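You operate a simulated robot arm through the tools that you are given. There is no shell and no other tool.

You run a simulated robot arm. Do the job below in one go: nothing can be reset, and whatever is moved stays where it is left.

## Task
Free the fence, set it by its card, lock it and fit the blue pin.
Fine: the pin goes in the steel pin holder of the fence plate.

It is judged by the outcome, as a careful person would: the job done as asked, and still so three seconds after it is handed in. It fails if anything else is knocked over, pushed out of place, dropped, spilled or broken.

## Robot
A 7-joint arm with a two-finger parallel gripper, fixed in place. Base frame: the origin is at the foot of the arm, x ahead of it, y to its left, z up; the work surface is at about z = 0.86. Readings come in m, rad, newtons and seconds.
With the tool pointing down near the work surface it reaches from about 0.3 to 0.7 m from the base axis. Its first joint turns from -1.152 to 1.152 rad. Payload 1.57 kg.
Tool frame: the origin (TCP) lies between the finger pads and is the grasp point; the fingertips stand 0.03 m ahead of it; z points along the fingers, y is the line along which they close. Largest opening 0.11 m; finger width 0.024, thickness 0.012; the body of the gripper, 0.048 by 0.112 m, starts 0.078 m behind the TCP.
Orientation is told as [roll, pitch, yaw] about the base's x, y, z axes, in that order, counted from this pose: with the fingers straight down and closing along the base's y, the tool's x points along the base's -x, its y along +y and its z along -z.

## Interface
- The arm moves only by the tool step_arm. Its argument "series" is a list of rows, each a list of 2 entries, a list of its own where there are three numbers: the shift along the tool's x, y, z in m, then the turn, a rotation vector about the tool's x, y, z in rad. In form: [[[x, y, z], [ax, ay, az]], ...]. A call has 1 to 20 rows; each row shifts and turns the commanded pose from where the row before left it, along the tool's axes as they then stand. "jaw" is the closure, from 0 (fully open) to 1 (shut), set as the call begins (left out, the last holds). Each row takes 0.2 s and may step no farther than 0.05 m and 0.15 rad from the row before; otherwise, or with a gripper value out of range, the whole call is refused. A pose out of reach is approached as far as the arm can. The call stops where the force on the tool passes 40 N (or 10 N more than at its start, if that is more) or the arm is blocked; 0.2 s more then pass. Each finger travels about 0.108 m/s and halts on what it meets, pressing with about 36 N; the grip force reading is that of the motor and also rises with nothing between the fingers. The clock runs only during rows and for 0.2 s after the last one: add rows that do not move to give the fingers time. The reply holds the time, the measured pose of the TCP, the force on the tool along the base axes, the opening and the grip force, in the units named above and with some noise, with the torque about the TCP (base axes, N m) and any sound that the robot's microphone picked up.
- Cameras (640 x 400 px; columns grow to the right, rows downward): "scene" is fixed at [0.1539, -0.3935, 1.415]; the picture's right is [0.89, -0.45, 0.00], its down [-0.22, -0.44, -0.87] and it looks along [0.39, 0.78, -0.49] (base axes); focal length 364 px, centre (320, 200). "wrist" rides on the gripper at [0.07, 0.016, -0.141] in the tool frame; the picture's right is [-0.23, 0.97, 0.00], its down [-0.86, -0.20, -0.48] and it looks along [-0.47, -0.11, 0.88] (tool axes); focal length 222 px, centre (320, 200). There is no depth. A picture from a camera that has moved, and an enlarged one, comes with that camera's place and axes in the base frame and with its lens. The place of the scene camera against the robot may be out by one fixed shift of up to 0.018 m in any direction.
- camera(camera): a new picture of that camera. No time passes.
- inspect(camera, box): a new picture of the part [left, top, right, bottom] of that camera's present view, enlarged. No time passes.
- hand_in(): hands the job in; it is judged then, once.

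Nothing tells you positions but the pictures and the camera data. Unless the task says otherwise, let go and move clear before handing in.

The tools are called after "Emit:" by a JSON object that holds its "api" and its "payload". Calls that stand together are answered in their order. step_arm: Moves the arm, as the interface text tells. Its arguments: {"type":"object","properties":{"series":{"type":"array","items":{"type":"array"}},"jaw":{"type":"number"}},"required":["series"]} The other tools are called the same way: camera (camera) takes a picture; inspect (camera, box) takes an enlarged picture of a part of a camera's view; hand_in () hands the job in.

At the start:

```text
clock: 0.0
eef_pos: [0.3209, 0.1458, 1.2305]
tool_rot: [-0.001, 0.0, -0.001]
contact_force: [-0.9, 0.4, 0.2]
moment: [-0.03, -0.01, 0.0]
opening: 0.1104
finger_force: 0.1
```

scene: 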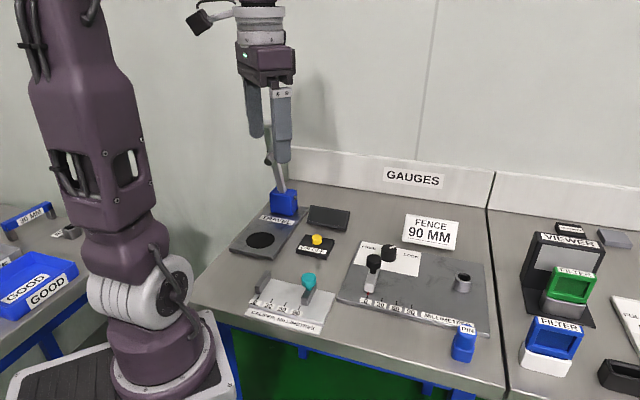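
wrist: 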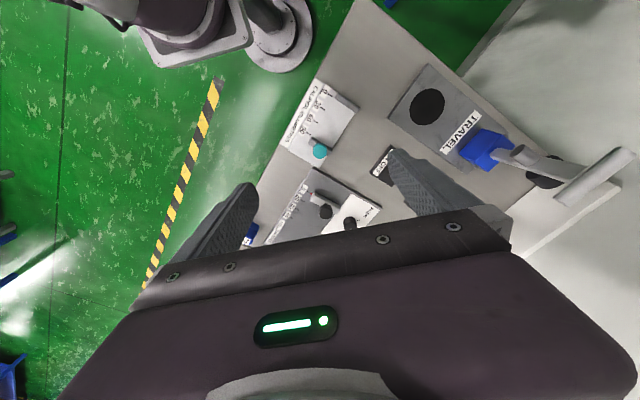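

I see a bench with a fence plate (card "FENCE 90 MM"), a slider with a scale, a lever/knob with FREE/LOCK card, a blue pin at the front right. I'll enlarge the fence plate to see details first.

Emit:
{"api": "inspect", "payload": {"camera": "scene", "box": [320, 200, 500, 370]}}

Emit:
{"api": "inspect", "payload": {"camera": "scene", "box": [340, 235, 420, 320]}}

Emit:
{"api": "inspect", "payload": {"camera": "scene", "box": [220, 180, 360, 340]}}

Emit:
{"api": "inspect", "payload": {"camera": "scene", "box": [420, 260, 500, 370]}}

```text
2.35 times, centred on (410, 285) of scene
camera zoom: at [0.1539, -0.3935, 1.415], right [0.89, -0.45, 0.0], down [-0.22, -0.44, -0.87], along [0.39, 0.78, -0.49], focal length 856 px, centre (108, 0)
```

zoom: 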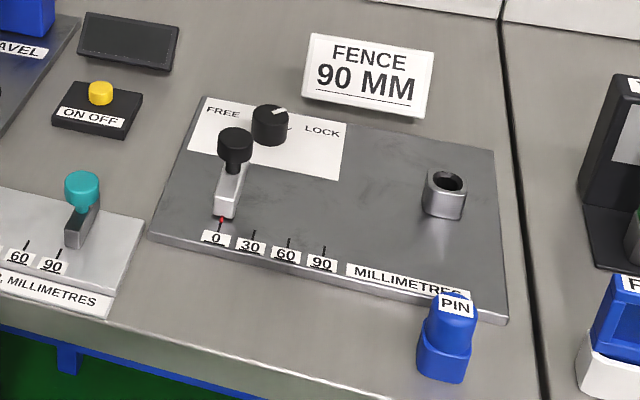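

```text
4.71 times, centred on (380, 278) of scene
camera zoom: at [0.1539, -0.3935, 1.415], right [0.89, -0.45, 0.0], down [-0.22, -0.44, -0.87], along [0.39, 0.78, -0.49], focal length 1711 px, centre (38, -165)
```

zoom: 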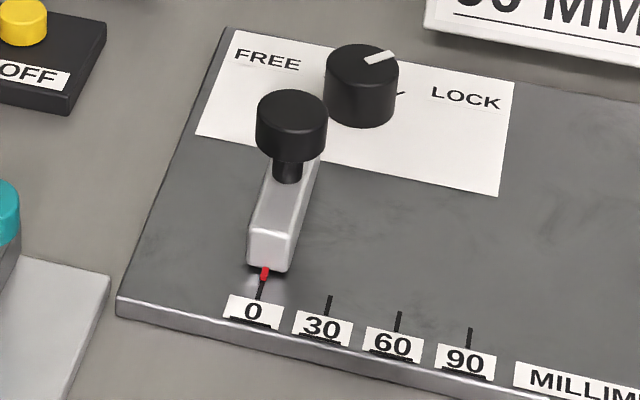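

```text
2.50 times, centred on (290, 260) of scene
camera zoom: at [0.1539, -0.3935, 1.415], right [0.89, -0.45, 0.0], down [-0.22, -0.44, -0.87], along [0.39, 0.78, -0.49], focal length 909 px, centre (395, 50)
```

zoom: 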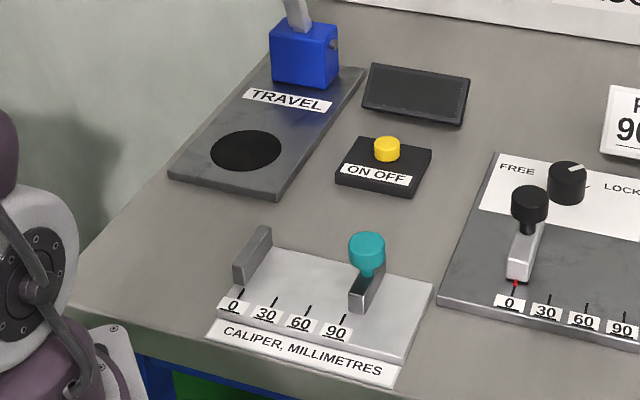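

```text
3.64 times, centred on (460, 315) of scene
camera zoom: at [0.1539, -0.3935, 1.415], right [0.89, -0.45, 0.0], down [-0.22, -0.44, -0.87], along [0.39, 0.78, -0.49], focal length 1322 px, centre (-189, -218)
```

zoom: 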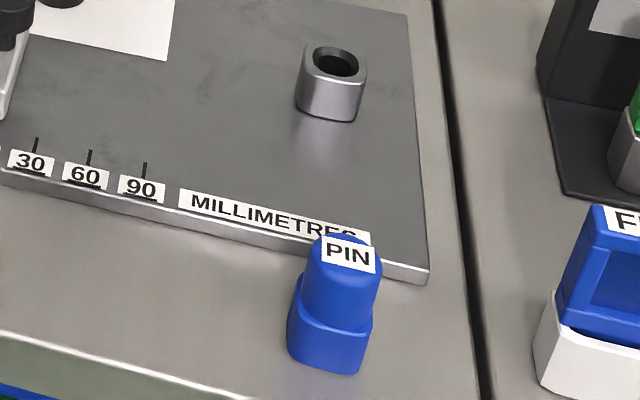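

The lock knob points toward LOCK, the fence carriage pointer sits at 0, and the pin stands in front of the plate. The scale runs about (0.67, -0.74) in the base frame. I'll move high above the plate for a wrist view.

Emit:
{"api": "step_arm", "payload": {"series": [[[-0.042, -0.012, 0.0133], [0, 0, 0]], [[-0.042, -0.012, 0.0133], [0, 0, 0]], [[-0.042, -0.012, 0.0133], [0, 0, 0]], [[-0.042, -0.012, 0.0133], [0, 0, 0]], [[-0.042, -0.012, 0.0133], [0, 0, 0]], [[-0.042, -0.012, 0.0133], [0, 0, 0]], [[0, 0, 0], [0, 0, 0]]], "jaw": 0}}

Emit:
{"api": "camera", "payload": {"camera": "wrist"}}

Emit:
{"api": "camera", "payload": {"camera": "scene"}}

```text
clock: 1.6
eef_pos: [0.5749, 0.0746, 1.1501]
tool_rot: [-0.001, 0.0, -0.001]
contact_force: [-0.1, -0.7, -0.4]
moment: [0.0, 0.02, -0.02]
opening: 0.1099
finger_force: 0.1
```

```text
taken
camera wrist: at [0.5053, 0.0885, 1.2914], right [0.23, 0.97, 0.0], down [0.86, -0.2, 0.48], along [0.47, -0.11, -0.88], focal length 222 px, centre (320, 200)
```

wrist: 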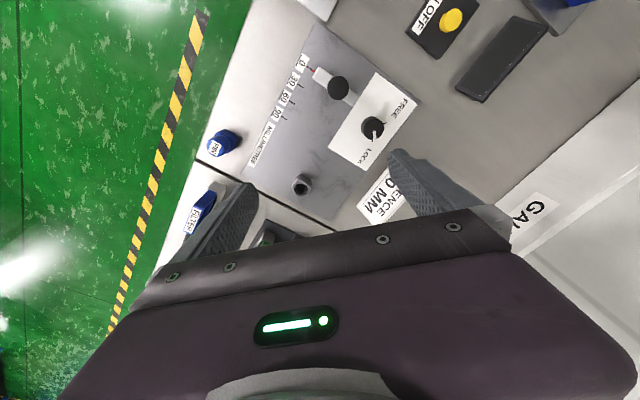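

```text
taken
```

scene: 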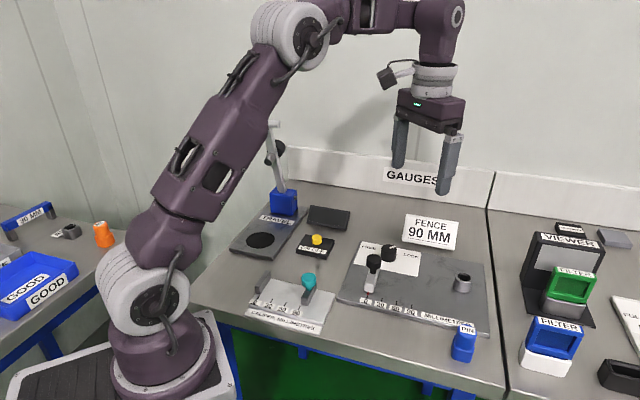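

The wrist camera now sees the whole plate. I'll enlarge the knob, scale, pin and holder.

Emit:
{"api": "inspect", "payload": {"camera": "wrist", "box": [300, 40, 420, 170]}}

Emit:
{"api": "inspect", "payload": {"camera": "wrist", "box": [200, 110, 330, 200]}}

Emit:
{"api": "inspect", "payload": {"camera": "wrist", "box": [190, 20, 430, 200]}}

```text
3.08 times, centred on (360, 105) of wrist
camera zoom: at [0.5053, 0.0885, 1.2914], right [0.23, 0.97, 0.0], down [0.86, -0.2, 0.48], along [0.47, -0.11, -0.88], focal length 684 px, centre (197, 492)
```

zoom: 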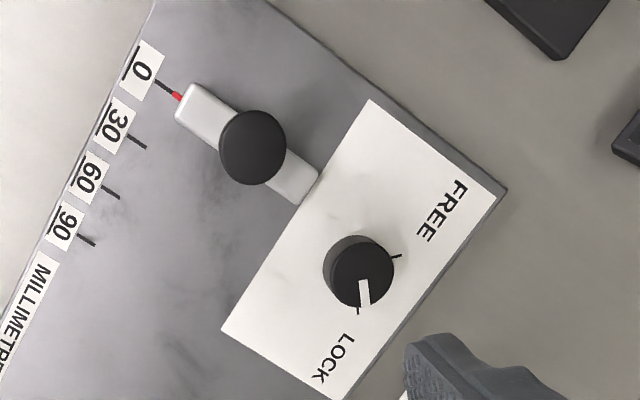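

```text
4.44 times, centred on (265, 155) of wrist
camera zoom: at [0.5053, 0.0885, 1.2914], right [0.23, 0.97, 0.0], down [0.86, -0.2, 0.48], along [0.47, -0.11, -0.88], focal length 987 px, centre (564, 400)
```

zoom: 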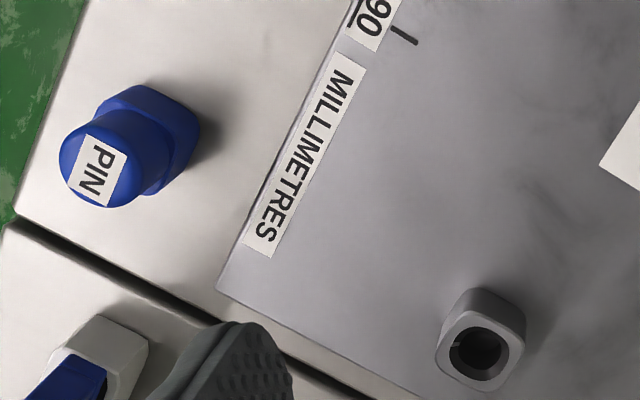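

```text
2.22 times, centred on (310, 110) of wrist
camera zoom: at [0.5053, 0.0885, 1.2914], right [0.23, 0.97, 0.0], down [0.86, -0.2, 0.48], along [0.47, -0.11, -0.88], focal length 494 px, centre (342, 400)
```

zoom: 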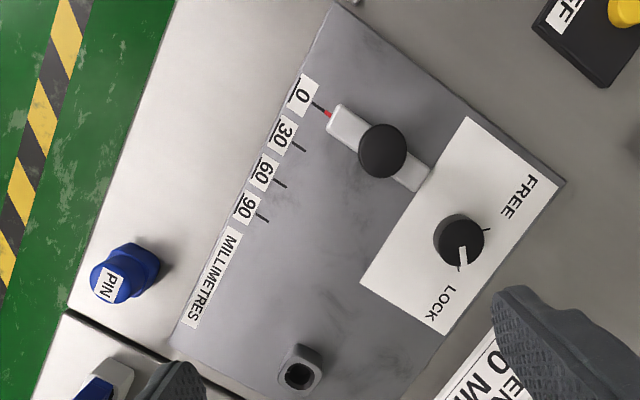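

The lock knob is at about (0.602, 0.161) with its top near z 0.895. LOCK lies along +x and FREE along +y, so freeing it is a 90° counter-clockwise turn. I'll move above the knob and check alignment.

Emit:
{"api": "step_arm", "payload": {"series": [[[-0.00675, 0.0216, 0.03], [0, 0, 0]], [[-0.00675, 0.0216, 0.03], [0, 0, 0]], [[-0.00675, 0.0216, 0.03], [0, 0, 0]], [[-0.00675, 0.0216, 0.03], [0, 0, 0]], [[0, 0, 0], [0, 0, 0]], [[0, 0, 0], [0, 0, 0]]], "jaw": 0.35}}

Emit:
{"api": "camera", "payload": {"camera": "wrist"}}

Emit:
{"api": "inspect", "payload": {"camera": "wrist", "box": [240, 90, 400, 190]}}

```text
clock: 3.0
eef_pos: [0.5994, 0.1607, 1.0325]
tool_rot: [-0.001, 0.002, 0.0]
contact_force: [-0.3, 0.5, 0.4]
moment: [0.0, 0.01, 0.0]
opening: 0.0715
finger_force: 0.0
```

```text
taken
camera wrist: at [0.5287, 0.1741, 1.1731], right [0.23, 0.97, 0.0], down [0.86, -0.2, 0.48], along [0.47, -0.11, -0.88], focal length 222 px, centre (320, 200)
```

wrist: 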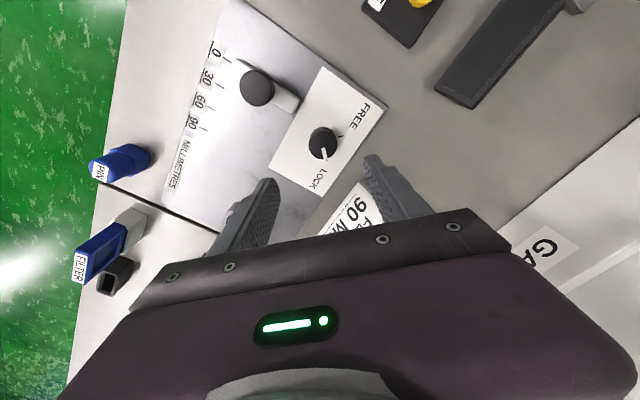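

```text
4.00 times, centred on (320, 140) of wrist
camera zoom: at [0.5287, 0.1741, 1.1731], right [0.23, 0.97, 0.0], down [0.86, -0.2, 0.48], along [0.47, -0.11, -0.88], focal length 888 px, centre (320, 440)
```

zoom: 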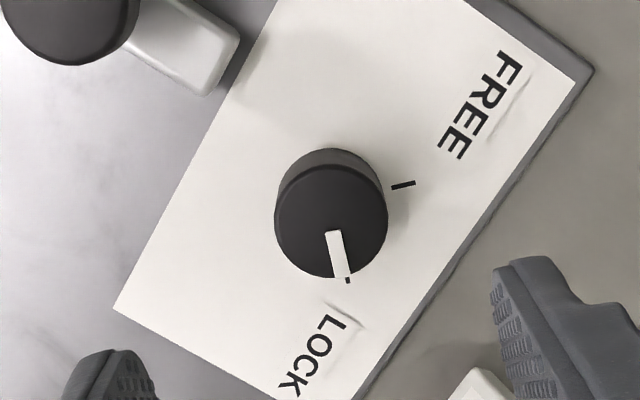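

The knob centre comes out at (0.602, 0.160), almost directly below the tool, with LOCK at 0° and FREE at about 90°. I'll descend with the jaw half open and then close on the knob.

Emit:
{"api": "step_arm", "payload": {"series": [[[-0.0015, 0, 0.04], [0, 0, 0]], [[0, 0, 0.04], [0, 0, 0]], [[0, 0, 0.03], [0, 0, 0]], [[0, 0, 0.013], [0, 0, 0]], [[0, 0, 0], [0, 0, 0]]], "jaw": 0.4}}

Emit:
{"api": "inspect", "payload": {"camera": "wrist", "box": [240, 110, 400, 210]}}

Emit:
{"api": "inspect", "payload": {"camera": "scene", "box": [330, 200, 450, 275]}}

```text
clock: 4.2
eef_pos: [0.6014, 0.1605, 0.908]
tool_rot: [0.001, 0.0, 0.0]
contact_force: [-0.4, -0.5, -0.2]
moment: [-0.03, -0.01, 0.02]
opening: 0.0659
finger_force: 0.0
```

```text
4.00 times, centred on (320, 160) of wrist
camera zoom: at [0.5323, 0.1744, 1.0491], right [0.23, 0.97, 0.0], down [0.86, -0.2, 0.48], along [0.47, -0.11, -0.88], focal length 888 px, centre (320, 360)
```

zoom: 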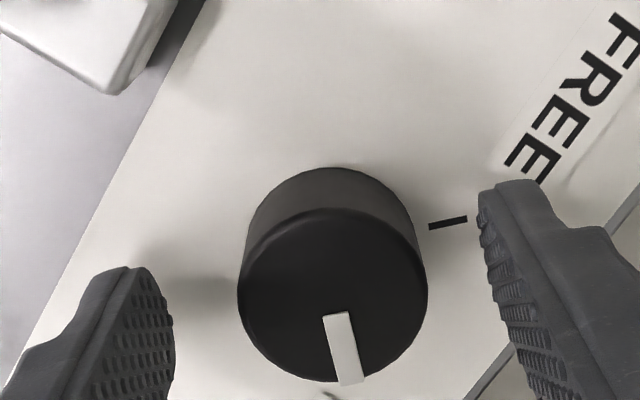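

```text
5.33 times, centred on (390, 238) of scene
camera zoom: at [0.1539, -0.3935, 1.415], right [0.89, -0.45, 0.0], down [-0.22, -0.44, -0.87], along [0.39, 0.78, -0.49], focal length 1940 px, centre (-53, 0)
```

zoom: 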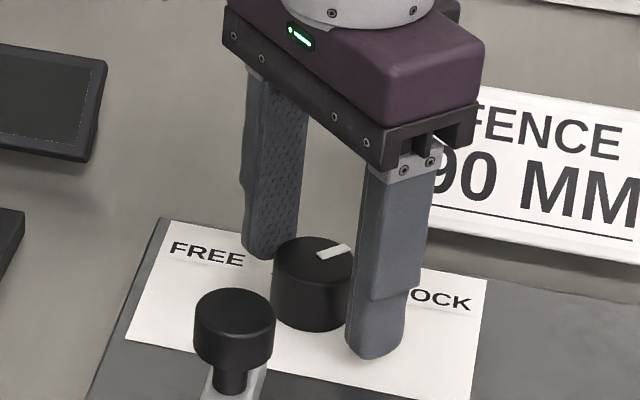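

The fingers straddle the lock knob cleanly. Closing on it now.

Emit:
{"api": "step_arm", "payload": {"series": [[[0, 0, 0], [0, 0, 0]], [[0, 0, 0], [0, 0, 0]], [[0, 0, 0], [0, 0, 0]]], "jaw": 0.85}}

Emit:
{"api": "inspect", "payload": {"camera": "wrist", "box": [240, 110, 400, 210]}}

```text
clock: 5.0
eef_pos: [0.6012, 0.1625, 0.9085]
tool_rot: [0.004, -0.002, 0.001]
contact_force: [-1.9, 22.6, -6.5]
moment: [0.34, -0.35, -0.04]
opening: 0.0355
finger_force: 42.6
```

```text
4.00 times, centred on (320, 160) of wrist
camera zoom: at [0.5319, 0.1765, 1.0492], right [0.23, 0.97, 0.0], down [0.86, -0.2, 0.48], along [0.47, -0.1, -0.88], focal length 888 px, centre (320, 360)
```

zoom: 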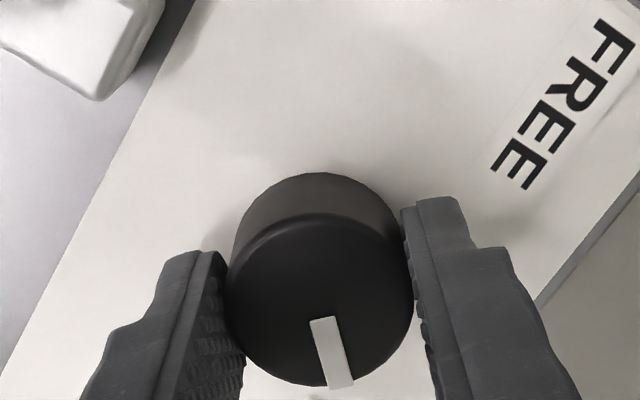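

The grip is on, but there is a 22 N side load because the knob sits about 2 mm toward +y of the tool. I'll relieve that offset before turning.

Emit:
{"api": "step_arm", "payload": {"series": [[[0, 0.0023, 0], [0, 0, 0]], [[0, 0, 0], [0, 0, 0]]]}}

```text
clock: 5.6
eef_pos: [0.6022, 0.1634, 0.9082]
tool_rot: [-0.002, 0.001, 0.0]
contact_force: [-3.0, 16.5, -7.2]
moment: [0.52, 0.14, -0.03]
opening: 0.0353
finger_force: 42.3
```

Emit:
{"api": "step_arm", "payload": {"series": [[[0, 0.0025, 0], [0, 0, 0]], [[0, 0, 0], [0, 0, 0]]]}}

```text
clock: 6.2
eef_pos: [0.6018, 0.1632, 0.9084]
tool_rot: [-0.003, 0.0, 0.001]
contact_force: [-7.5, -2.6, -0.6]
moment: [0.29, 0.75, -0.02]
opening: 0.0353
finger_force: 42.8
```

The side load is gone. I'll start the turn toward FREE (counter-clockwise from above), slowly at first.

Emit:
{"api": "step_arm", "payload": {"series": [[[0, 0, 0], [0, 0, -0.1]], [[0, 0, 0], [0, 0, -0.1]], [[0, 0, 0], [0, 0, -0.1]], [[0, 0, 0], [0, 0, 0]]]}}

Emit:
{"api": "inspect", "payload": {"camera": "wrist", "box": [240, 110, 400, 210]}}

Emit:
{"api": "inspect", "payload": {"camera": "scene", "box": [330, 200, 450, 275]}}

```text
clock: 7.2
eef_pos: [0.6018, 0.1633, 0.9086]
tool_rot: [-0.003, 0.0, 0.301]
contact_force: [-5.4, -20.3, 17.9]
moment: [-0.55, 0.7, 0.03]
opening: 0.0356
finger_force: 42.4
```

```text
4.00 times, centred on (320, 160) of wrist
camera zoom: at [0.5299, 0.1566, 1.0491], right [-0.07, 1.0, 0.0], down [0.87, 0.06, 0.48], along [0.48, 0.03, -0.88], focal length 888 px, centre (320, 360)
```

zoom: 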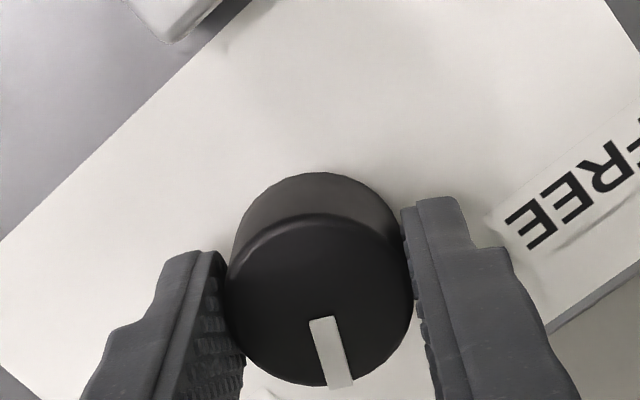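

```text
5.33 times, centred on (390, 238) of scene
camera zoom: at [0.1534, -0.3941, 1.4149], right [0.89, -0.45, 0.0], down [-0.22, -0.44, -0.87], along [0.39, 0.78, -0.49], focal length 1940 px, centre (-53, 0)
```

zoom: 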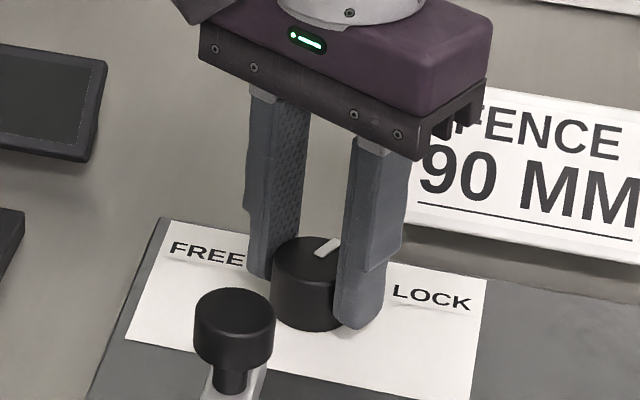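

The knob is turning with the gripper (white line fixed relative to the fingers). I'll ease the side load slightly and continue to 90°.

Emit:
{"api": "step_arm", "payload": {"series": [[[0.0004, -0.0014, -0.0008], [0, 0, 0]], [[0, 0, 0], [0, 0, -0.1]], [[0, 0, 0], [0, 0, -0.1]], [[0, 0, 0], [0, 0, -0.1]], [[0, 0, 0], [0, 0, 0]]]}}

```text
clock: 8.4
eef_pos: [0.6024, 0.1624, 0.9086]
tool_rot: [0.0, -0.001, 0.602]
contact_force: [0.9, -14.1, -1.4]
moment: [0.07, -0.6, -0.02]
opening: 0.0351
finger_force: 43.3
```

Emit:
{"api": "step_arm", "payload": {"series": [[[0.0005, -0.0006, 0], [0, 0, 0]], [[0, 0, 0], [0, 0, -0.12]], [[0, 0, 0], [0, 0, -0.12]], [[0, 0, 0], [0, 0, -0.12]], [[0, 0, 0], [0, 0, -0.12]], [[0, 0, 0], [0, 0, 0]]]}}

```text
clock: 9.8
eef_pos: [0.6017, 0.164, 0.9084]
tool_rot: [0.002, 0.001, 1.082]
contact_force: [-3.5, 1.5, -7.0]
moment: [0.15, 0.11, -0.01]
opening: 0.0356
finger_force: 41.9
```

Emit:
{"api": "step_arm", "payload": {"series": [[[0, 0, 0], [0, 0, -0.12]], [[0, 0, 0], [0, 0, -0.12]], [[0, 0, 0], [0, 0, -0.12]], [[0, 0, 0], [0, 0, -0.12]], [[0, 0, 0], [0, 0, -0.011]], [[0, 0, 0], [0, 0, 0]]]}}

Emit:
{"api": "inspect", "payload": {"camera": "wrist", "box": [240, 110, 400, 210]}}

Emit:
{"api": "inspect", "payload": {"camera": "scene", "box": [330, 200, 450, 275]}}

```text
clock: 11.2
eef_pos: [0.6012, 0.1642, 0.9085]
tool_rot: [-0.001, -0.002, 1.574]
contact_force: [-24.6, 11.5, 13.5]
moment: [0.15, 0.33, -0.86]
opening: 0.0354
finger_force: 42.2
```

```text
4.00 times, centred on (320, 160) of wrist
camera zoom: at [0.5847, 0.0924, 1.0491], right [-0.97, 0.22, 0.0], down [0.2, 0.85, 0.48], along [0.11, 0.47, -0.88], focal length 888 px, centre (320, 360)
```

zoom: 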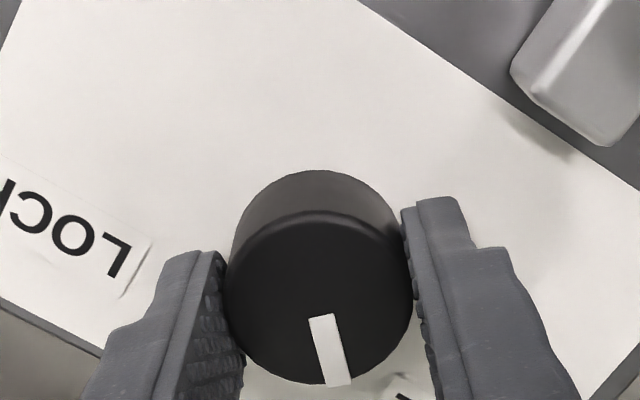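

```text
5.33 times, centred on (390, 238) of scene
camera zoom: at [0.153, -0.3932, 1.4152], right [0.89, -0.45, 0.0], down [-0.22, -0.44, -0.87], along [0.39, 0.78, -0.49], focal length 1940 px, centre (-53, 0)
```

zoom: 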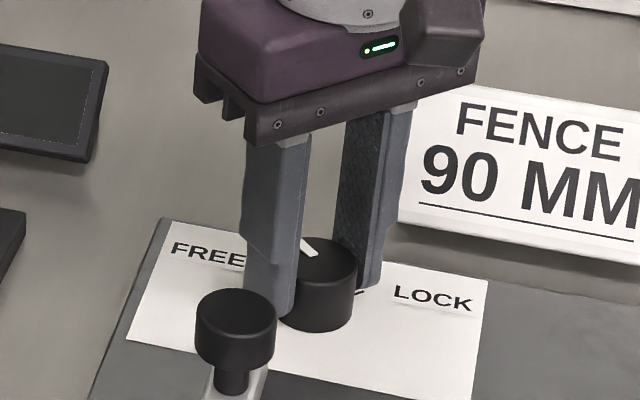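

A resisting torque of 0.86 N·m has appeared near 90°, so the knob seems to be at the FREE stop. I'll nudge a little more to be sure, then open and check.

Emit:
{"api": "step_arm", "payload": {"series": [[[0, 0, 0], [0, 0, -0.04]], [[0, 0, 0], [0, 0, 0]]]}}

Emit:
{"api": "inspect", "payload": {"camera": "wrist", "box": [240, 110, 400, 210]}}

```text
clock: 11.8
eef_pos: [0.6011, 0.164, 0.9082]
tool_rot: [0.001, -0.001, 1.614]
contact_force: [-22.9, 14.3, 2.5]
moment: [0.4, -0.11, -0.78]
opening: 0.0356
finger_force: 43.0
```

```text
4.00 times, centred on (320, 160) of wrist
camera zoom: at [0.5873, 0.0915, 1.049], right [-0.98, 0.19, 0.0], down [0.16, 0.86, 0.48], along [0.09, 0.47, -0.88], focal length 888 px, centre (320, 360)
```

zoom: 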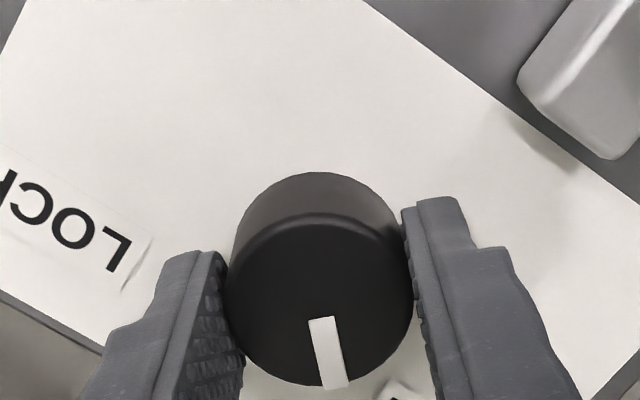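

The fingers slipped on the knob at the stop, so it is at FREE. Opening and rising.

Emit:
{"api": "step_arm", "payload": {"series": [[[0, 0, 0], [0, 0, 0]], [[0, 0, 0], [0, 0, 0]], [[0, 0, -0.03], [0, 0, 0]], [[0, 0, -0.04], [0, 0, 0]], [[0, 0, -0.04], [0, 0, 0]], [[0, 0, 0], [0, 0, 0]]], "jaw": 0.5}}

Emit:
{"api": "camera", "payload": {"camera": "wrist"}}

Emit:
{"api": "inspect", "payload": {"camera": "wrist", "box": [240, 60, 400, 160]}}

Emit:
{"api": "inspect", "payload": {"camera": "scene", "box": [330, 230, 450, 305]}}

```text
clock: 13.2
eef_pos: [0.6021, 0.1632, 1.0201]
tool_rot: [0.0, 0.0, 1.613]
contact_force: [-1.3, -0.3, 0.1]
moment: [0.02, -0.02, -0.03]
opening: 0.0549
finger_force: 0.0
```

```text
taken
camera wrist: at [0.5887, 0.0911, 1.1609], right [-0.98, 0.19, 0.0], down [0.16, 0.86, 0.48], along [0.09, 0.47, -0.88], focal length 222 px, centre (320, 200)
```

wrist: 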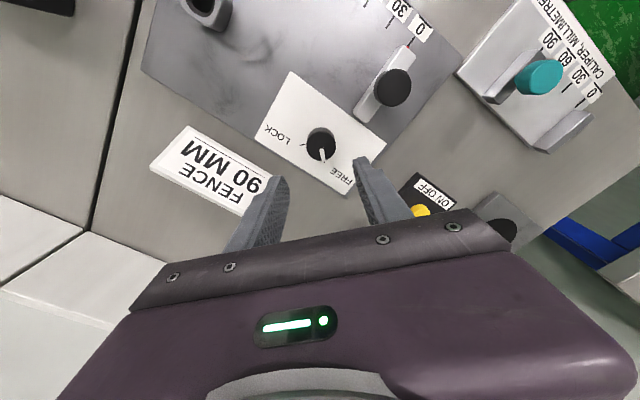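

```text
4.00 times, centred on (320, 110) of wrist
camera zoom: at [0.5887, 0.0911, 1.1609], right [-0.98, 0.19, 0.0], down [0.16, 0.86, 0.48], along [0.09, 0.47, -0.88], focal length 888 px, centre (320, 560)
```

zoom: 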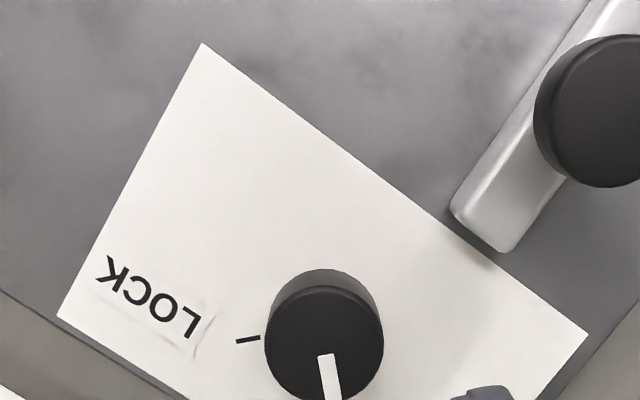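

```text
5.33 times, centred on (390, 268) of scene
camera zoom: at [0.1539, -0.3935, 1.415], right [0.89, -0.45, 0.0], down [-0.22, -0.44, -0.87], along [0.39, 0.78, -0.49], focal length 1940 px, centre (-53, -160)
```

zoom: 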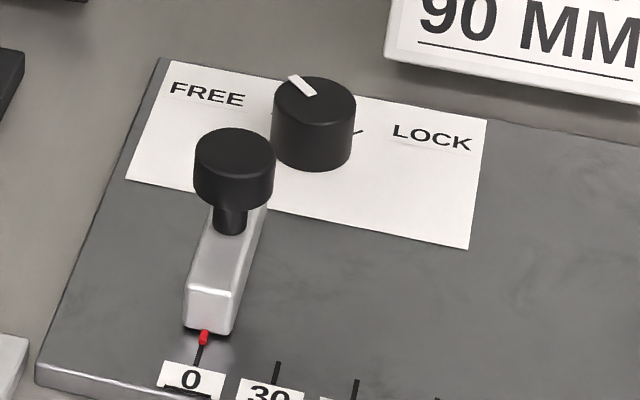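

The scene view confirms the knob's white line points at FREE. Next I'll turn the gripper so it closes along the scale and move above the fence's black knob.

Emit:
{"api": "step_arm", "payload": {"series": [[[0, 0, 0], [0, 0, 0.138]], [[0, 0, 0], [0, 0, 0.138]], [[0, 0, 0], [0, 0, 0.138]], [[0, 0, 0], [0, 0, 0.138]], [[0, 0, 0], [0, 0, 0.138]], [[0, 0, 0], [0, 0, 0.138]], [[0.0453, 0.0106, 0], [0, 0, 0]], [[0.0453, 0.0106, 0], [0, 0, 0]], [[0, 0, 0], [0, 0, 0]]], "jaw": 0.4}}

Emit:
{"api": "camera", "payload": {"camera": "wrist"}}

Emit:
{"api": "inspect", "payload": {"camera": "wrist", "box": [200, 60, 400, 185]}}

```text
clock: 15.2
eef_pos: [0.5244, 0.1119, 1.0179]
tool_rot: [-0.001, 0.001, 0.782]
contact_force: [-0.4, -0.5, 0.3]
moment: [-0.03, -0.01, -0.01]
opening: 0.0661
finger_force: 0.1
```

```text
taken
camera wrist: at [0.4623, 0.0734, 1.1586], right [-0.53, 0.85, 0.0], down [0.75, 0.46, 0.48], along [0.41, 0.25, -0.88], focal length 222 px, centre (320, 200)
```

wrist: 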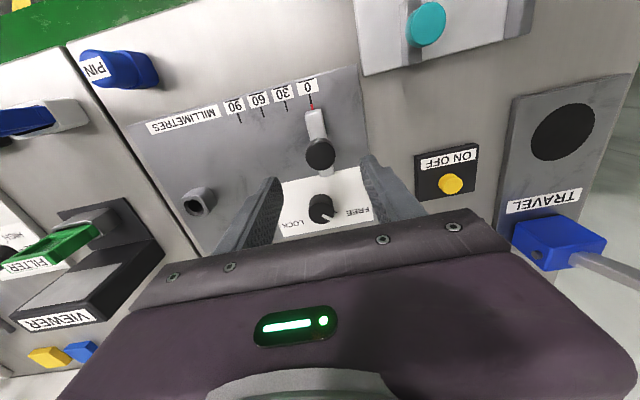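

```text
3.20 times, centred on (300, 122) of wrist
camera zoom: at [0.4623, 0.0734, 1.1586], right [-0.53, 0.85, 0.0], down [0.75, 0.46, 0.48], along [0.41, 0.25, -0.88], focal length 711 px, centre (384, 448)
```

zoom: 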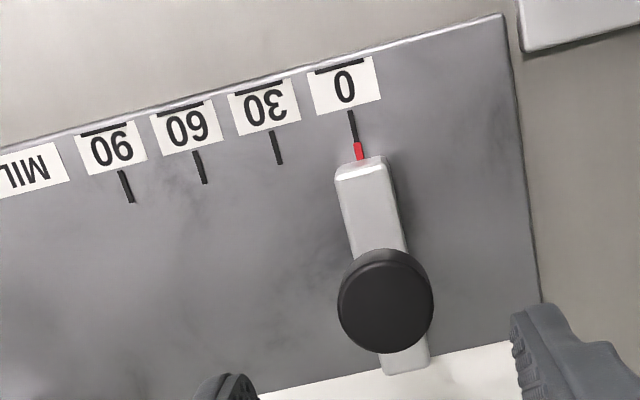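

The fence knob is directly below the tool. I'll descend and grip its head.

Emit:
{"api": "step_arm", "payload": {"series": [[[0.0005, 0, 0.04], [0, 0, 0]], [[0, 0, 0.03], [0, 0, 0]], [[0, 0, 0.013], [0, 0, 0]], [[0, 0, 0], [0, 0, 0]]], "jaw": 0.45}}

Emit:
{"api": "inspect", "payload": {"camera": "wrist", "box": [200, 60, 400, 185]}}

Emit:
{"api": "inspect", "payload": {"camera": "scene", "box": [330, 230, 450, 305]}}

```text
clock: 16.2
eef_pos: [0.5209, 0.1143, 0.9359]
tool_rot: [0.0, 0.001, 0.783]
contact_force: [0.6, -0.2, -0.3]
moment: [0.02, 0.01, 0.0]
opening: 0.0606
finger_force: 0.0
```

```text
3.20 times, centred on (300, 122) of wrist
camera zoom: at [0.4603, 0.0737, 1.0766], right [-0.53, 0.85, 0.0], down [0.75, 0.46, 0.48], along [0.41, 0.25, -0.88], focal length 711 px, centre (384, 448)
```

zoom: 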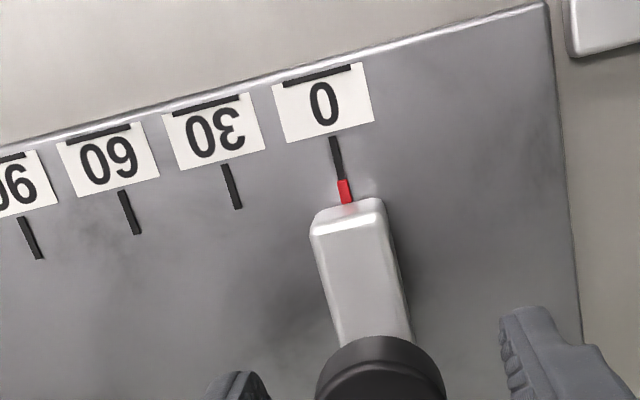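

```text
5.33 times, centred on (390, 268) of scene
camera zoom: at [0.1539, -0.3935, 1.415], right [0.89, -0.45, 0.0], down [-0.22, -0.44, -0.87], along [0.39, 0.78, -0.49], focal length 1940 px, centre (-53, -160)
```

zoom: 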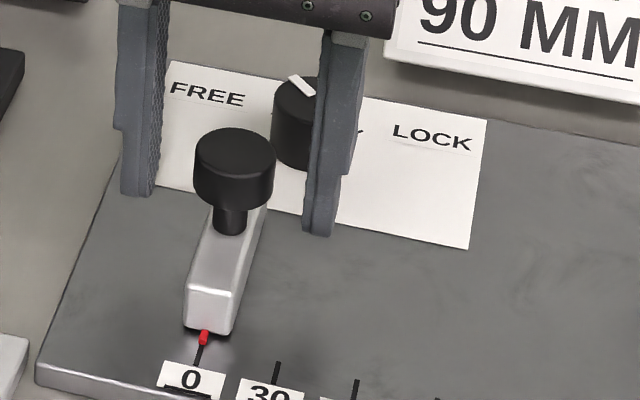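

Emit:
{"api": "inspect", "payload": {"camera": "wrist", "box": [240, 110, 400, 210]}}

```text
4.00 times, centred on (320, 160) of wrist
camera zoom: at [0.4603, 0.0737, 1.0766], right [-0.53, 0.85, 0.0], down [0.75, 0.46, 0.48], along [0.41, 0.25, -0.88], focal length 888 px, centre (320, 360)
```

zoom: 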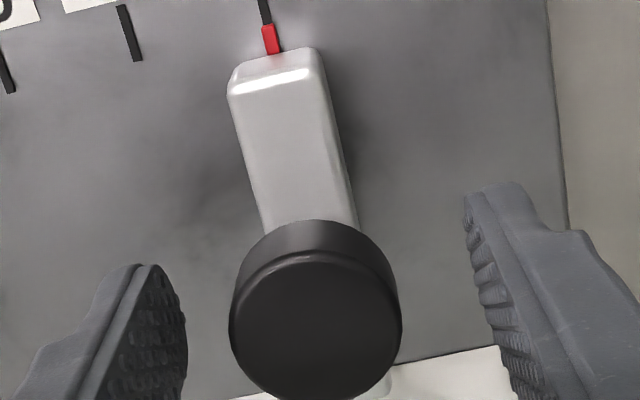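

The fingers are at knob-head height on both sides. Closing on the fence knob.

Emit:
{"api": "step_arm", "payload": {"series": [[[0, -0.0015, 0], [0, 0, 0]], [[0, 0, 0], [0, 0, 0]], [[0, 0, 0], [0, 0, 0]], [[0, 0, 0], [0, 0, 0]]], "jaw": 0.85}}

Emit:
{"api": "inspect", "payload": {"camera": "wrist", "box": [240, 80, 400, 180]}}

```text
clock: 17.2
eef_pos: [0.5231, 0.1118, 0.9364]
tool_rot: [0.0, 0.001, 0.784]
contact_force: [-0.8, 0.3, 2.1]
moment: [-0.06, 0.14, 0.0]
opening: 0.0313
finger_force: 40.5
```

```text
4.00 times, centred on (320, 130) of wrist
camera zoom: at [0.4616, 0.0727, 1.0767], right [-0.53, 0.85, 0.0], down [0.75, 0.46, 0.48], along [0.41, 0.25, -0.88], focal length 888 px, centre (320, 480)
```

zoom: 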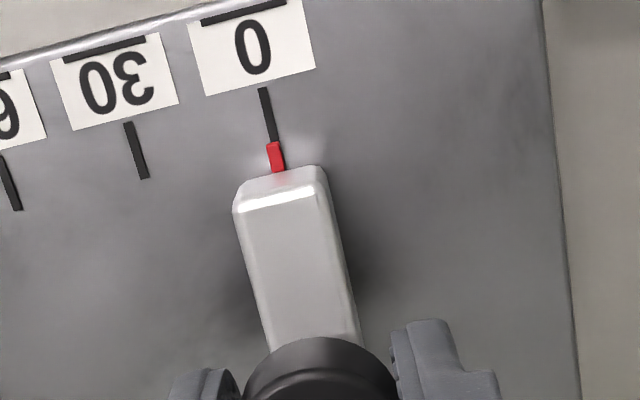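

Gripped with nearly no side load, and the scale runs exactly along the tool's -y. I'll slide the fence 30 mm first and check that it moves freely.

Emit:
{"api": "step_arm", "payload": {"series": [[[0, -0.01, 0], [0, 0, 0]], [[0, -0.01, 0], [0, 0, 0]], [[0, -0.01, 0], [0, 0, 0]], [[0, 0, 0], [0, 0, 0]]]}}

Emit:
{"api": "inspect", "payload": {"camera": "wrist", "box": [240, 80, 400, 180]}}

```text
clock: 18.2
eef_pos: [0.5446, 0.0921, 0.9366]
tool_rot: [0.0, 0.001, 0.784]
contact_force: [-0.3, -1.0, -3.1]
moment: [0.07, 0.01, -0.08]
opening: 0.0312
finger_force: 39.5
```

```text
4.00 times, centred on (320, 130) of wrist
camera zoom: at [0.4825, 0.0518, 1.0767], right [-0.53, 0.85, 0.0], down [0.75, 0.46, 0.48], along [0.41, 0.25, -0.88], focal length 888 px, centre (320, 480)
```

zoom: 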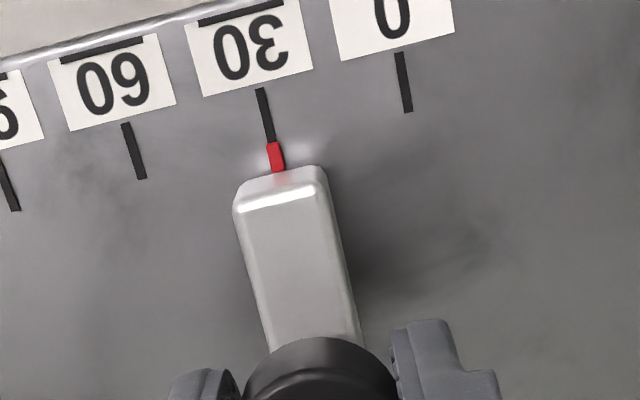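

The fence slid exactly to the 30 mark with negligible force. Continuing another 60 mm.

Emit:
{"api": "step_arm", "payload": {"series": [[[0, -0.01, 0], [0, 0, 0]], [[0, -0.01, 0], [0, 0, 0]], [[0, -0.01, 0], [0, 0, 0]], [[0, -0.01, 0], [0, 0, 0]], [[0, -0.01, 0], [0, 0, 0]], [[0, -0.01, 0], [0, 0, 0]], [[0, 0, 0], [0, 0, 0]], [[0, 0, 0], [0, 0, 0]]]}}

Emit:
{"api": "inspect", "payload": {"camera": "wrist", "box": [240, 80, 400, 180]}}

Emit:
{"api": "inspect", "payload": {"camera": "wrist", "box": [280, 95, 340, 130]}}

Emit:
{"api": "inspect", "payload": {"camera": "scene", "box": [350, 240, 470, 315]}}

```text
clock: 20.0
eef_pos: [0.586, 0.0491, 0.9368]
tool_rot: [0.001, 0.001, 0.783]
contact_force: [-0.7, -0.1, -3.2]
moment: [-0.08, 0.18, 0.03]
opening: 0.0312
finger_force: 40.1
```

```text
4.00 times, centred on (320, 130) of wrist
camera zoom: at [0.525, 0.0091, 1.0767], right [-0.53, 0.85, 0.0], down [0.75, 0.46, 0.48], along [0.41, 0.25, -0.88], focal length 888 px, centre (320, 480)
```

zoom: 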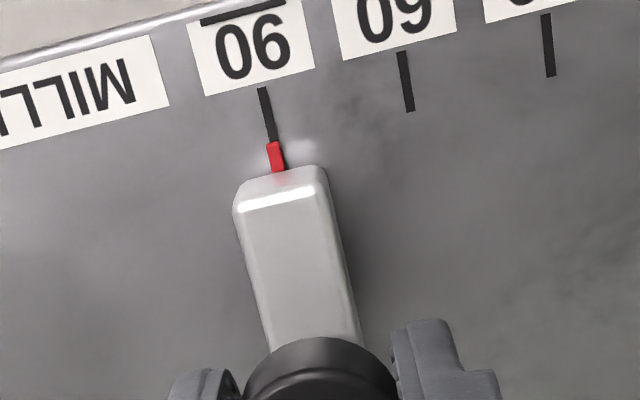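

```text
10.67 times, centred on (310, 112) of wrist
camera zoom: at [0.525, 0.0091, 1.0767], right [-0.53, 0.85, 0.0], down [0.75, 0.46, 0.48], along [0.41, 0.25, -0.88], focal length 2369 px, centre (427, 1133)
```

zoom: 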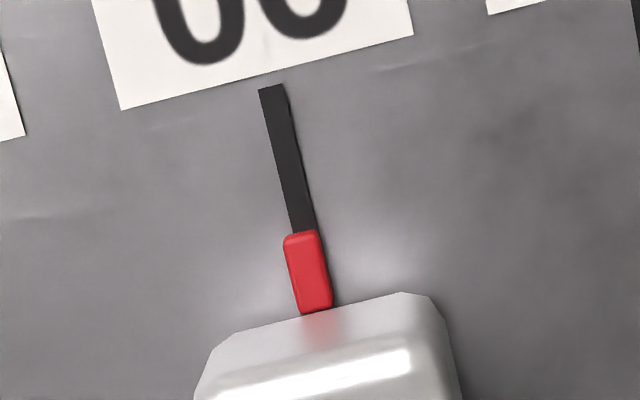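

```text
5.33 times, centred on (410, 278) of scene
camera zoom: at [0.1539, -0.3935, 1.415], right [0.89, -0.45, 0.0], down [-0.22, -0.44, -0.87], along [0.39, 0.78, -0.49], focal length 1940 px, centre (-160, -213)
```

zoom: 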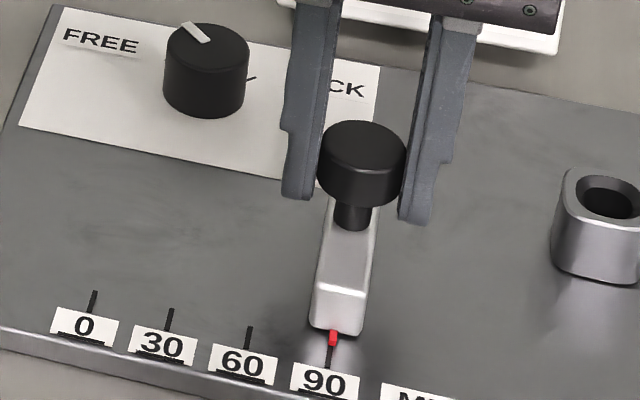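

The red pointer is in line with the 90 tick in both views. I'll release and rise straight up, then check that it stayed.

Emit:
{"api": "step_arm", "payload": {"series": [[[0, 0, 0], [0, 0, 0]], [[0, 0, 0], [0, 0, 0]], [[0, 0, -0.03], [0, 0, 0]], [[0, 0, -0.04], [0, 0, 0]], [[0, 0, -0.02], [0, 0, 0]], [[0, 0, 0], [0, 0, 0]]], "jaw": 0.5}}

Emit:
{"api": "inspect", "payload": {"camera": "wrist", "box": [240, 60, 400, 160]}}

```text
clock: 21.4
eef_pos: [0.588, 0.0491, 1.0274]
tool_rot: [0.001, 0.0, 0.783]
contact_force: [-0.6, -0.2, 0.5]
moment: [0.01, -0.01, -0.02]
opening: 0.0551
finger_force: 0.0
```

```text
4.00 times, centred on (320, 110) of wrist
camera zoom: at [0.527, 0.0093, 1.1676], right [-0.53, 0.85, 0.0], down [0.75, 0.46, 0.48], along [0.41, 0.25, -0.88], focal length 888 px, centre (320, 560)
```

zoom: 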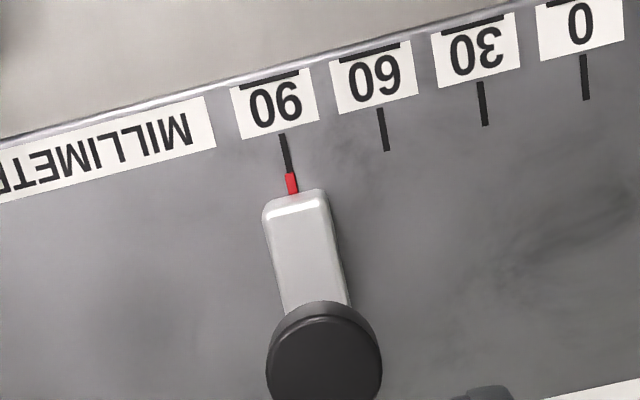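

The fence stayed at 90. Going back above the lock knob with the gripper at the FREE angle.

Emit:
{"api": "step_arm", "payload": {"series": [[[-0.0303, 0.0234, 0], [0, 0, 0]], [[-0.0303, 0.0234, 0], [0, 0, 0]], [[-0.0303, 0.0234, 0], [0, 0, 0]], [[0, 0, 0], [0, 0, -0.1313]], [[0, 0, 0], [0, 0, -0.1313]], [[0, 0, 0], [0, 0, -0.1313]], [[0, 0, 0], [0, 0, -0.1313]], [[0, 0, 0], [0, 0, -0.1313]], [[0, 0, 0], [0, 0, -0.1313]], [[0, 0, 0], [0, 0, 0]]], "jaw": 0.4}}

Emit:
{"api": "inspect", "payload": {"camera": "wrist", "box": [240, 90, 400, 190]}}

```text
clock: 23.6
eef_pos: [0.6023, 0.1622, 1.0258]
tool_rot: [0.001, -0.001, 1.573]
contact_force: [0.6, 0.1, 0.3]
moment: [0.01, -0.04, 0.01]
opening: 0.0661
finger_force: 0.1
```

```text
4.00 times, centred on (320, 140) of wrist
camera zoom: at [0.5855, 0.0911, 1.166], right [-0.97, 0.23, 0.0], down [0.2, 0.86, 0.48], along [0.11, 0.47, -0.88], focal length 888 px, centre (320, 440)
```

zoom: 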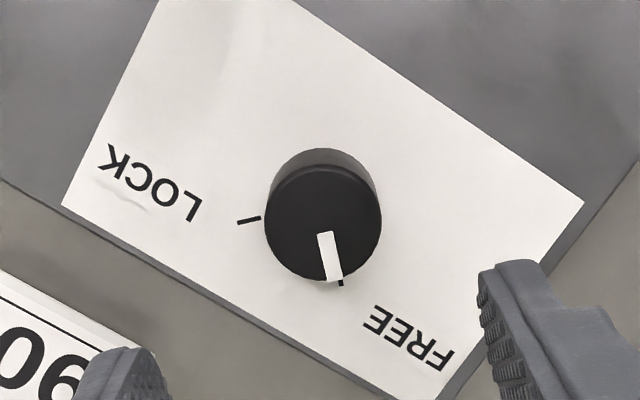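

The tool is centred over the knob. Descending and gripping it.

Emit:
{"api": "step_arm", "payload": {"series": [[[0, 0, 0.04], [0, 0, 0]], [[0, 0, 0.04], [0, 0, 0]], [[0, 0, 0.025], [0, 0, 0]], [[0, 0, 0.0125], [0, 0, 0]], [[0, 0, 0], [0, 0, 0]]], "jaw": 0.4}}

Emit:
{"api": "step_arm", "payload": {"series": [[[0, 0, 0], [0, 0, 0]], [[0, 0, 0], [0, 0, 0]], [[0, 0, 0], [0, 0, 0]]], "jaw": 0.85}}

Emit:
{"api": "inspect", "payload": {"camera": "wrist", "box": [240, 110, 400, 210]}}

```text
clock: 24.8
eef_pos: [0.6026, 0.1625, 0.9078]
tool_rot: [0.001, 0.0, 1.57]
contact_force: [-0.5, -0.1, -0.3]
moment: [0.0, 0.01, -0.02]
opening: 0.0659
finger_force: 0.0
```

```text
clock: 25.6
eef_pos: [0.6006, 0.1637, 0.9086]
tool_rot: [0.001, 0.001, 1.572]
contact_force: [-14.2, -1.4, 1.2]
moment: [-0.02, -0.13, -0.07]
opening: 0.0354
finger_force: 42.3
```

```text
4.00 times, centred on (320, 160) of wrist
camera zoom: at [0.5848, 0.0916, 1.0493], right [-0.97, 0.23, 0.0], down [0.2, 0.86, 0.48], along [0.11, 0.47, -0.88], focal length 888 px, centre (320, 360)
```

zoom: 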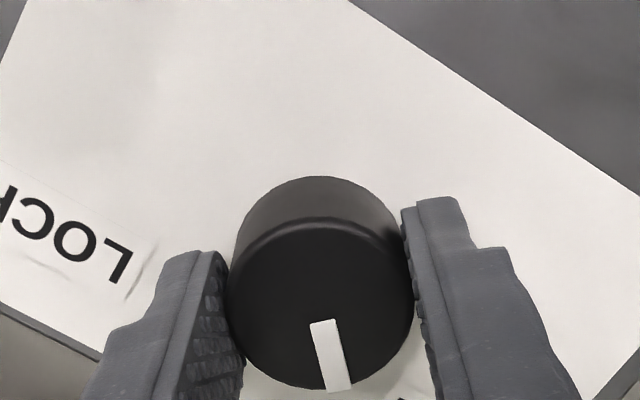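

Gripped. I'll ease the small side load and turn clockwise toward LOCK.

Emit:
{"api": "step_arm", "payload": {"series": [[[0, 0.0014, 0], [0, 0, 0]], [[0, 0, 0], [0, 0, 0.12]], [[0, 0, 0], [0, 0, 0.12]], [[0, 0, 0], [0, 0, 0.12]], [[0, 0, 0], [0, 0, 0.12]], [[0, 0, 0], [0, 0, 0]]]}}

```text
clock: 27.0
eef_pos: [0.601, 0.1634, 0.9093]
tool_rot: [-0.001, -0.002, 1.089]
contact_force: [9.0, -0.8, -6.2]
moment: [0.4, 0.09, -0.01]
opening: 0.0357
finger_force: 42.6
```

Emit:
{"api": "step_arm", "payload": {"series": [[[0, 0, 0], [0, 0, 0.12]], [[0, 0, 0], [0, 0, 0.12]], [[0, 0, 0], [0, 0, 0.12]], [[0, 0, 0], [0, 0, 0.12]], [[0, 0, 0], [0, 0, 0]]]}}

```text
clock: 28.2
eef_pos: [0.6008, 0.1636, 0.909]
tool_rot: [-0.001, -0.002, 0.609]
contact_force: [18.0, -2.7, 2.5]
moment: [0.41, -0.12, 0.0]
opening: 0.0352
finger_force: 42.4
```

Emit:
{"api": "step_arm", "payload": {"series": [[[-0.001, -0.0007, 0], [0, 0, 0]], [[0, 0, 0], [0, 0, 0.12]], [[0, 0, 0], [0, 0, 0.12]], [[0, 0, 0], [0, 0, 0.12]], [[0, 0, 0], [0, 0, 0.12]], [[0, 0, 0], [0, 0, 0]]]}}

Emit:
{"api": "inspect", "payload": {"camera": "wrist", "box": [240, 110, 400, 210]}}

```text
clock: 29.6
eef_pos: [0.602, 0.1625, 0.9091]
tool_rot: [0.0, 0.0, 0.129]
contact_force: [1.5, -1.2, 8.6]
moment: [-0.33, -0.59, -0.03]
opening: 0.0352
finger_force: 42.5
```

```text
4.00 times, centred on (320, 160) of wrist
camera zoom: at [0.5297, 0.1682, 1.0492], right [0.1, 0.99, 0.0], down [0.87, -0.09, 0.48], along [0.48, -0.05, -0.88], focal length 888 px, centre (320, 360)
```

zoom: 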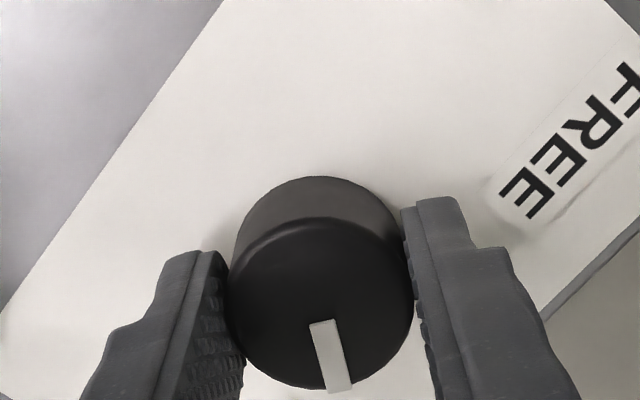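

Emit:
{"api": "step_arm", "payload": {"series": [[[0, 0, 0], [0, 0, 0.07]], [[0, 0, 0], [0, 0, 0.06]], [[0, 0, 0], [0, 0, 0]]]}}

Emit:
{"api": "step_arm", "payload": {"series": [[[0, 0, 0], [0, 0, 0.025]], [[0, 0, 0], [0, 0, 0]]]}}

Emit:
{"api": "inspect", "payload": {"camera": "wrist", "box": [240, 110, 400, 210]}}

```text
clock: 30.4
eef_pos: [0.6011, 0.1629, 0.9093]
tool_rot: [0.001, -0.001, 0.0]
contact_force: [1.0, 1.5, 8.1]
moment: [-0.29, 0.15, -0.03]
opening: 0.0353
finger_force: 42.2
```

```text
clock: 31.0
eef_pos: [0.6013, 0.1627, 0.909]
tool_rot: [0.0, -0.002, -0.025]
contact_force: [-0.5, 2.6, 8.3]
moment: [-0.45, -0.3, 0.48]
opening: 0.0352
finger_force: 41.9
```

```text
4.00 times, centred on (320, 160) of wrist
camera zoom: at [0.5315, 0.1789, 1.0492], right [0.25, 0.97, 0.0], down [0.85, -0.22, 0.48], along [0.46, -0.12, -0.88], focal length 888 px, centre (320, 360)
```

zoom: 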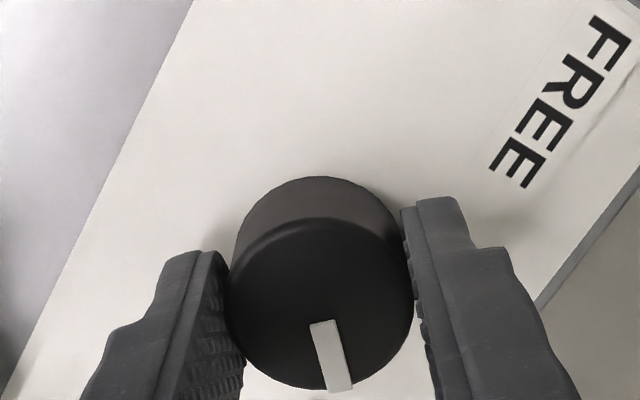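

A resisting torque of +0.48 is building, so the LOCK stop is being reached. One more small nudge to seat it.

Emit:
{"api": "step_arm", "payload": {"series": [[[0, 0, 0], [0, 0, 0.03]], [[0, 0, 0], [0, 0, 0]]]}}

Emit:
{"api": "inspect", "payload": {"camera": "wrist", "box": [240, 110, 400, 210]}}

Emit:
{"api": "step_arm", "payload": {"series": [[[0, 0, 0], [0, 0, 0]], [[0, 0, 0], [0, 0, 0]], [[0, 0, -0.03], [0, 0, 0]], [[0, 0, -0.04], [0, 0, 0]], [[0, 0, -0.04], [0, 0, 0]], [[0, 0, 0], [0, 0, 0]]], "jaw": 0.4}}

Emit:
{"api": "camera", "payload": {"camera": "wrist"}}

Emit:
{"api": "inspect", "payload": {"camera": "wrist", "box": [240, 90, 400, 190]}}

Emit:
{"api": "inspect", "payload": {"camera": "scene", "box": [350, 240, 470, 315]}}

```text
clock: 31.6
eef_pos: [0.6014, 0.1621, 0.9077]
tool_rot: [0.002, 0.0, -0.055]
contact_force: [-1.7, 3.9, 8.5]
moment: [0.16, 0.17, 0.3]
opening: 0.0354
finger_force: 42.2
```

```text
4.00 times, centred on (320, 160) of wrist
camera zoom: at [0.532, 0.1808, 1.0491], right [0.28, 0.96, 0.0], down [0.84, -0.25, 0.48], along [0.46, -0.13, -0.88], focal length 888 px, centre (320, 360)
```

zoom: 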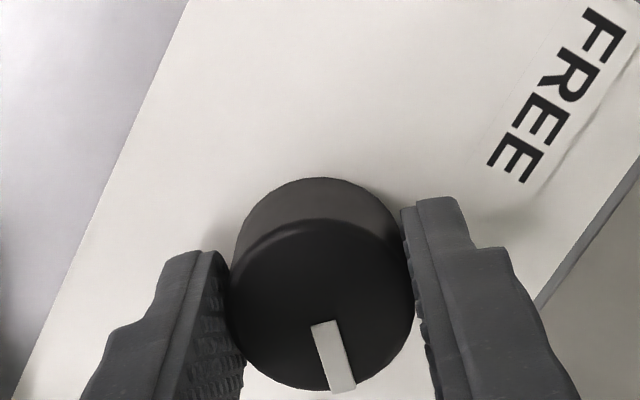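

```text
clock: 33.0
eef_pos: [0.602, 0.1623, 1.0182]
tool_rot: [0.0, -0.001, -0.052]
contact_force: [0.0, -0.2, 0.2]
moment: [0.0, -0.01, -0.04]
opening: 0.0658
finger_force: 0.0
```

```text
taken
camera wrist: at [0.5327, 0.1807, 1.1598], right [0.28, 0.96, 0.0], down [0.84, -0.25, 0.48], along [0.46, -0.13, -0.88], focal length 222 px, centre (320, 200)
```

wrist: 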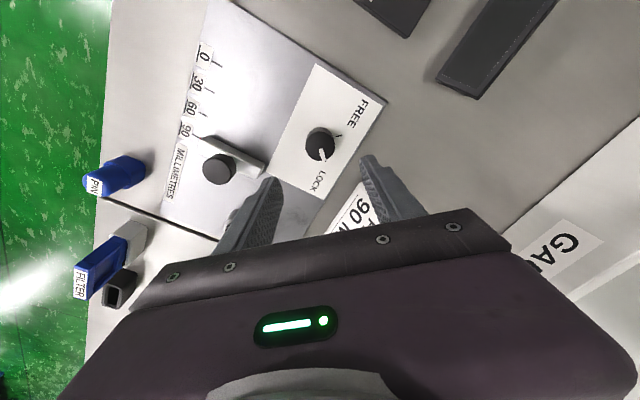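

```text
4.00 times, centred on (320, 140) of wrist
camera zoom: at [0.5327, 0.1807, 1.1598], right [0.28, 0.96, 0.0], down [0.84, -0.25, 0.48], along [0.46, -0.13, -0.88], focal length 888 px, centre (320, 440)
```

zoom: 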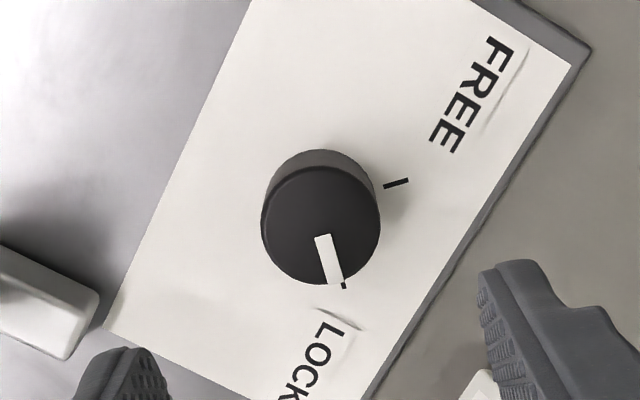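

```text
5.33 times, centred on (410, 278) of scene
camera zoom: at [0.1539, -0.3935, 1.415], right [0.89, -0.45, 0.0], down [-0.22, -0.44, -0.87], along [0.39, 0.78, -0.49], focal length 1940 px, centre (-160, -213)
```

zoom: 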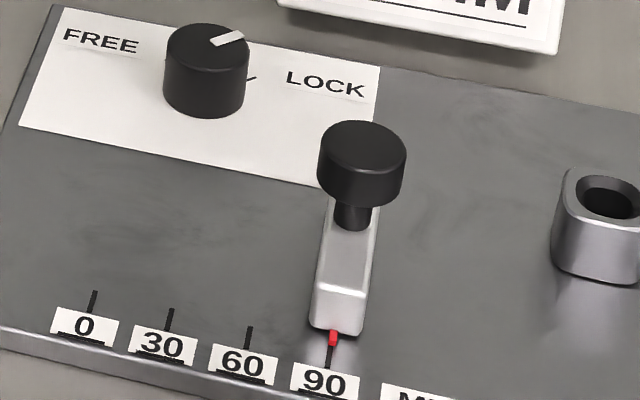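

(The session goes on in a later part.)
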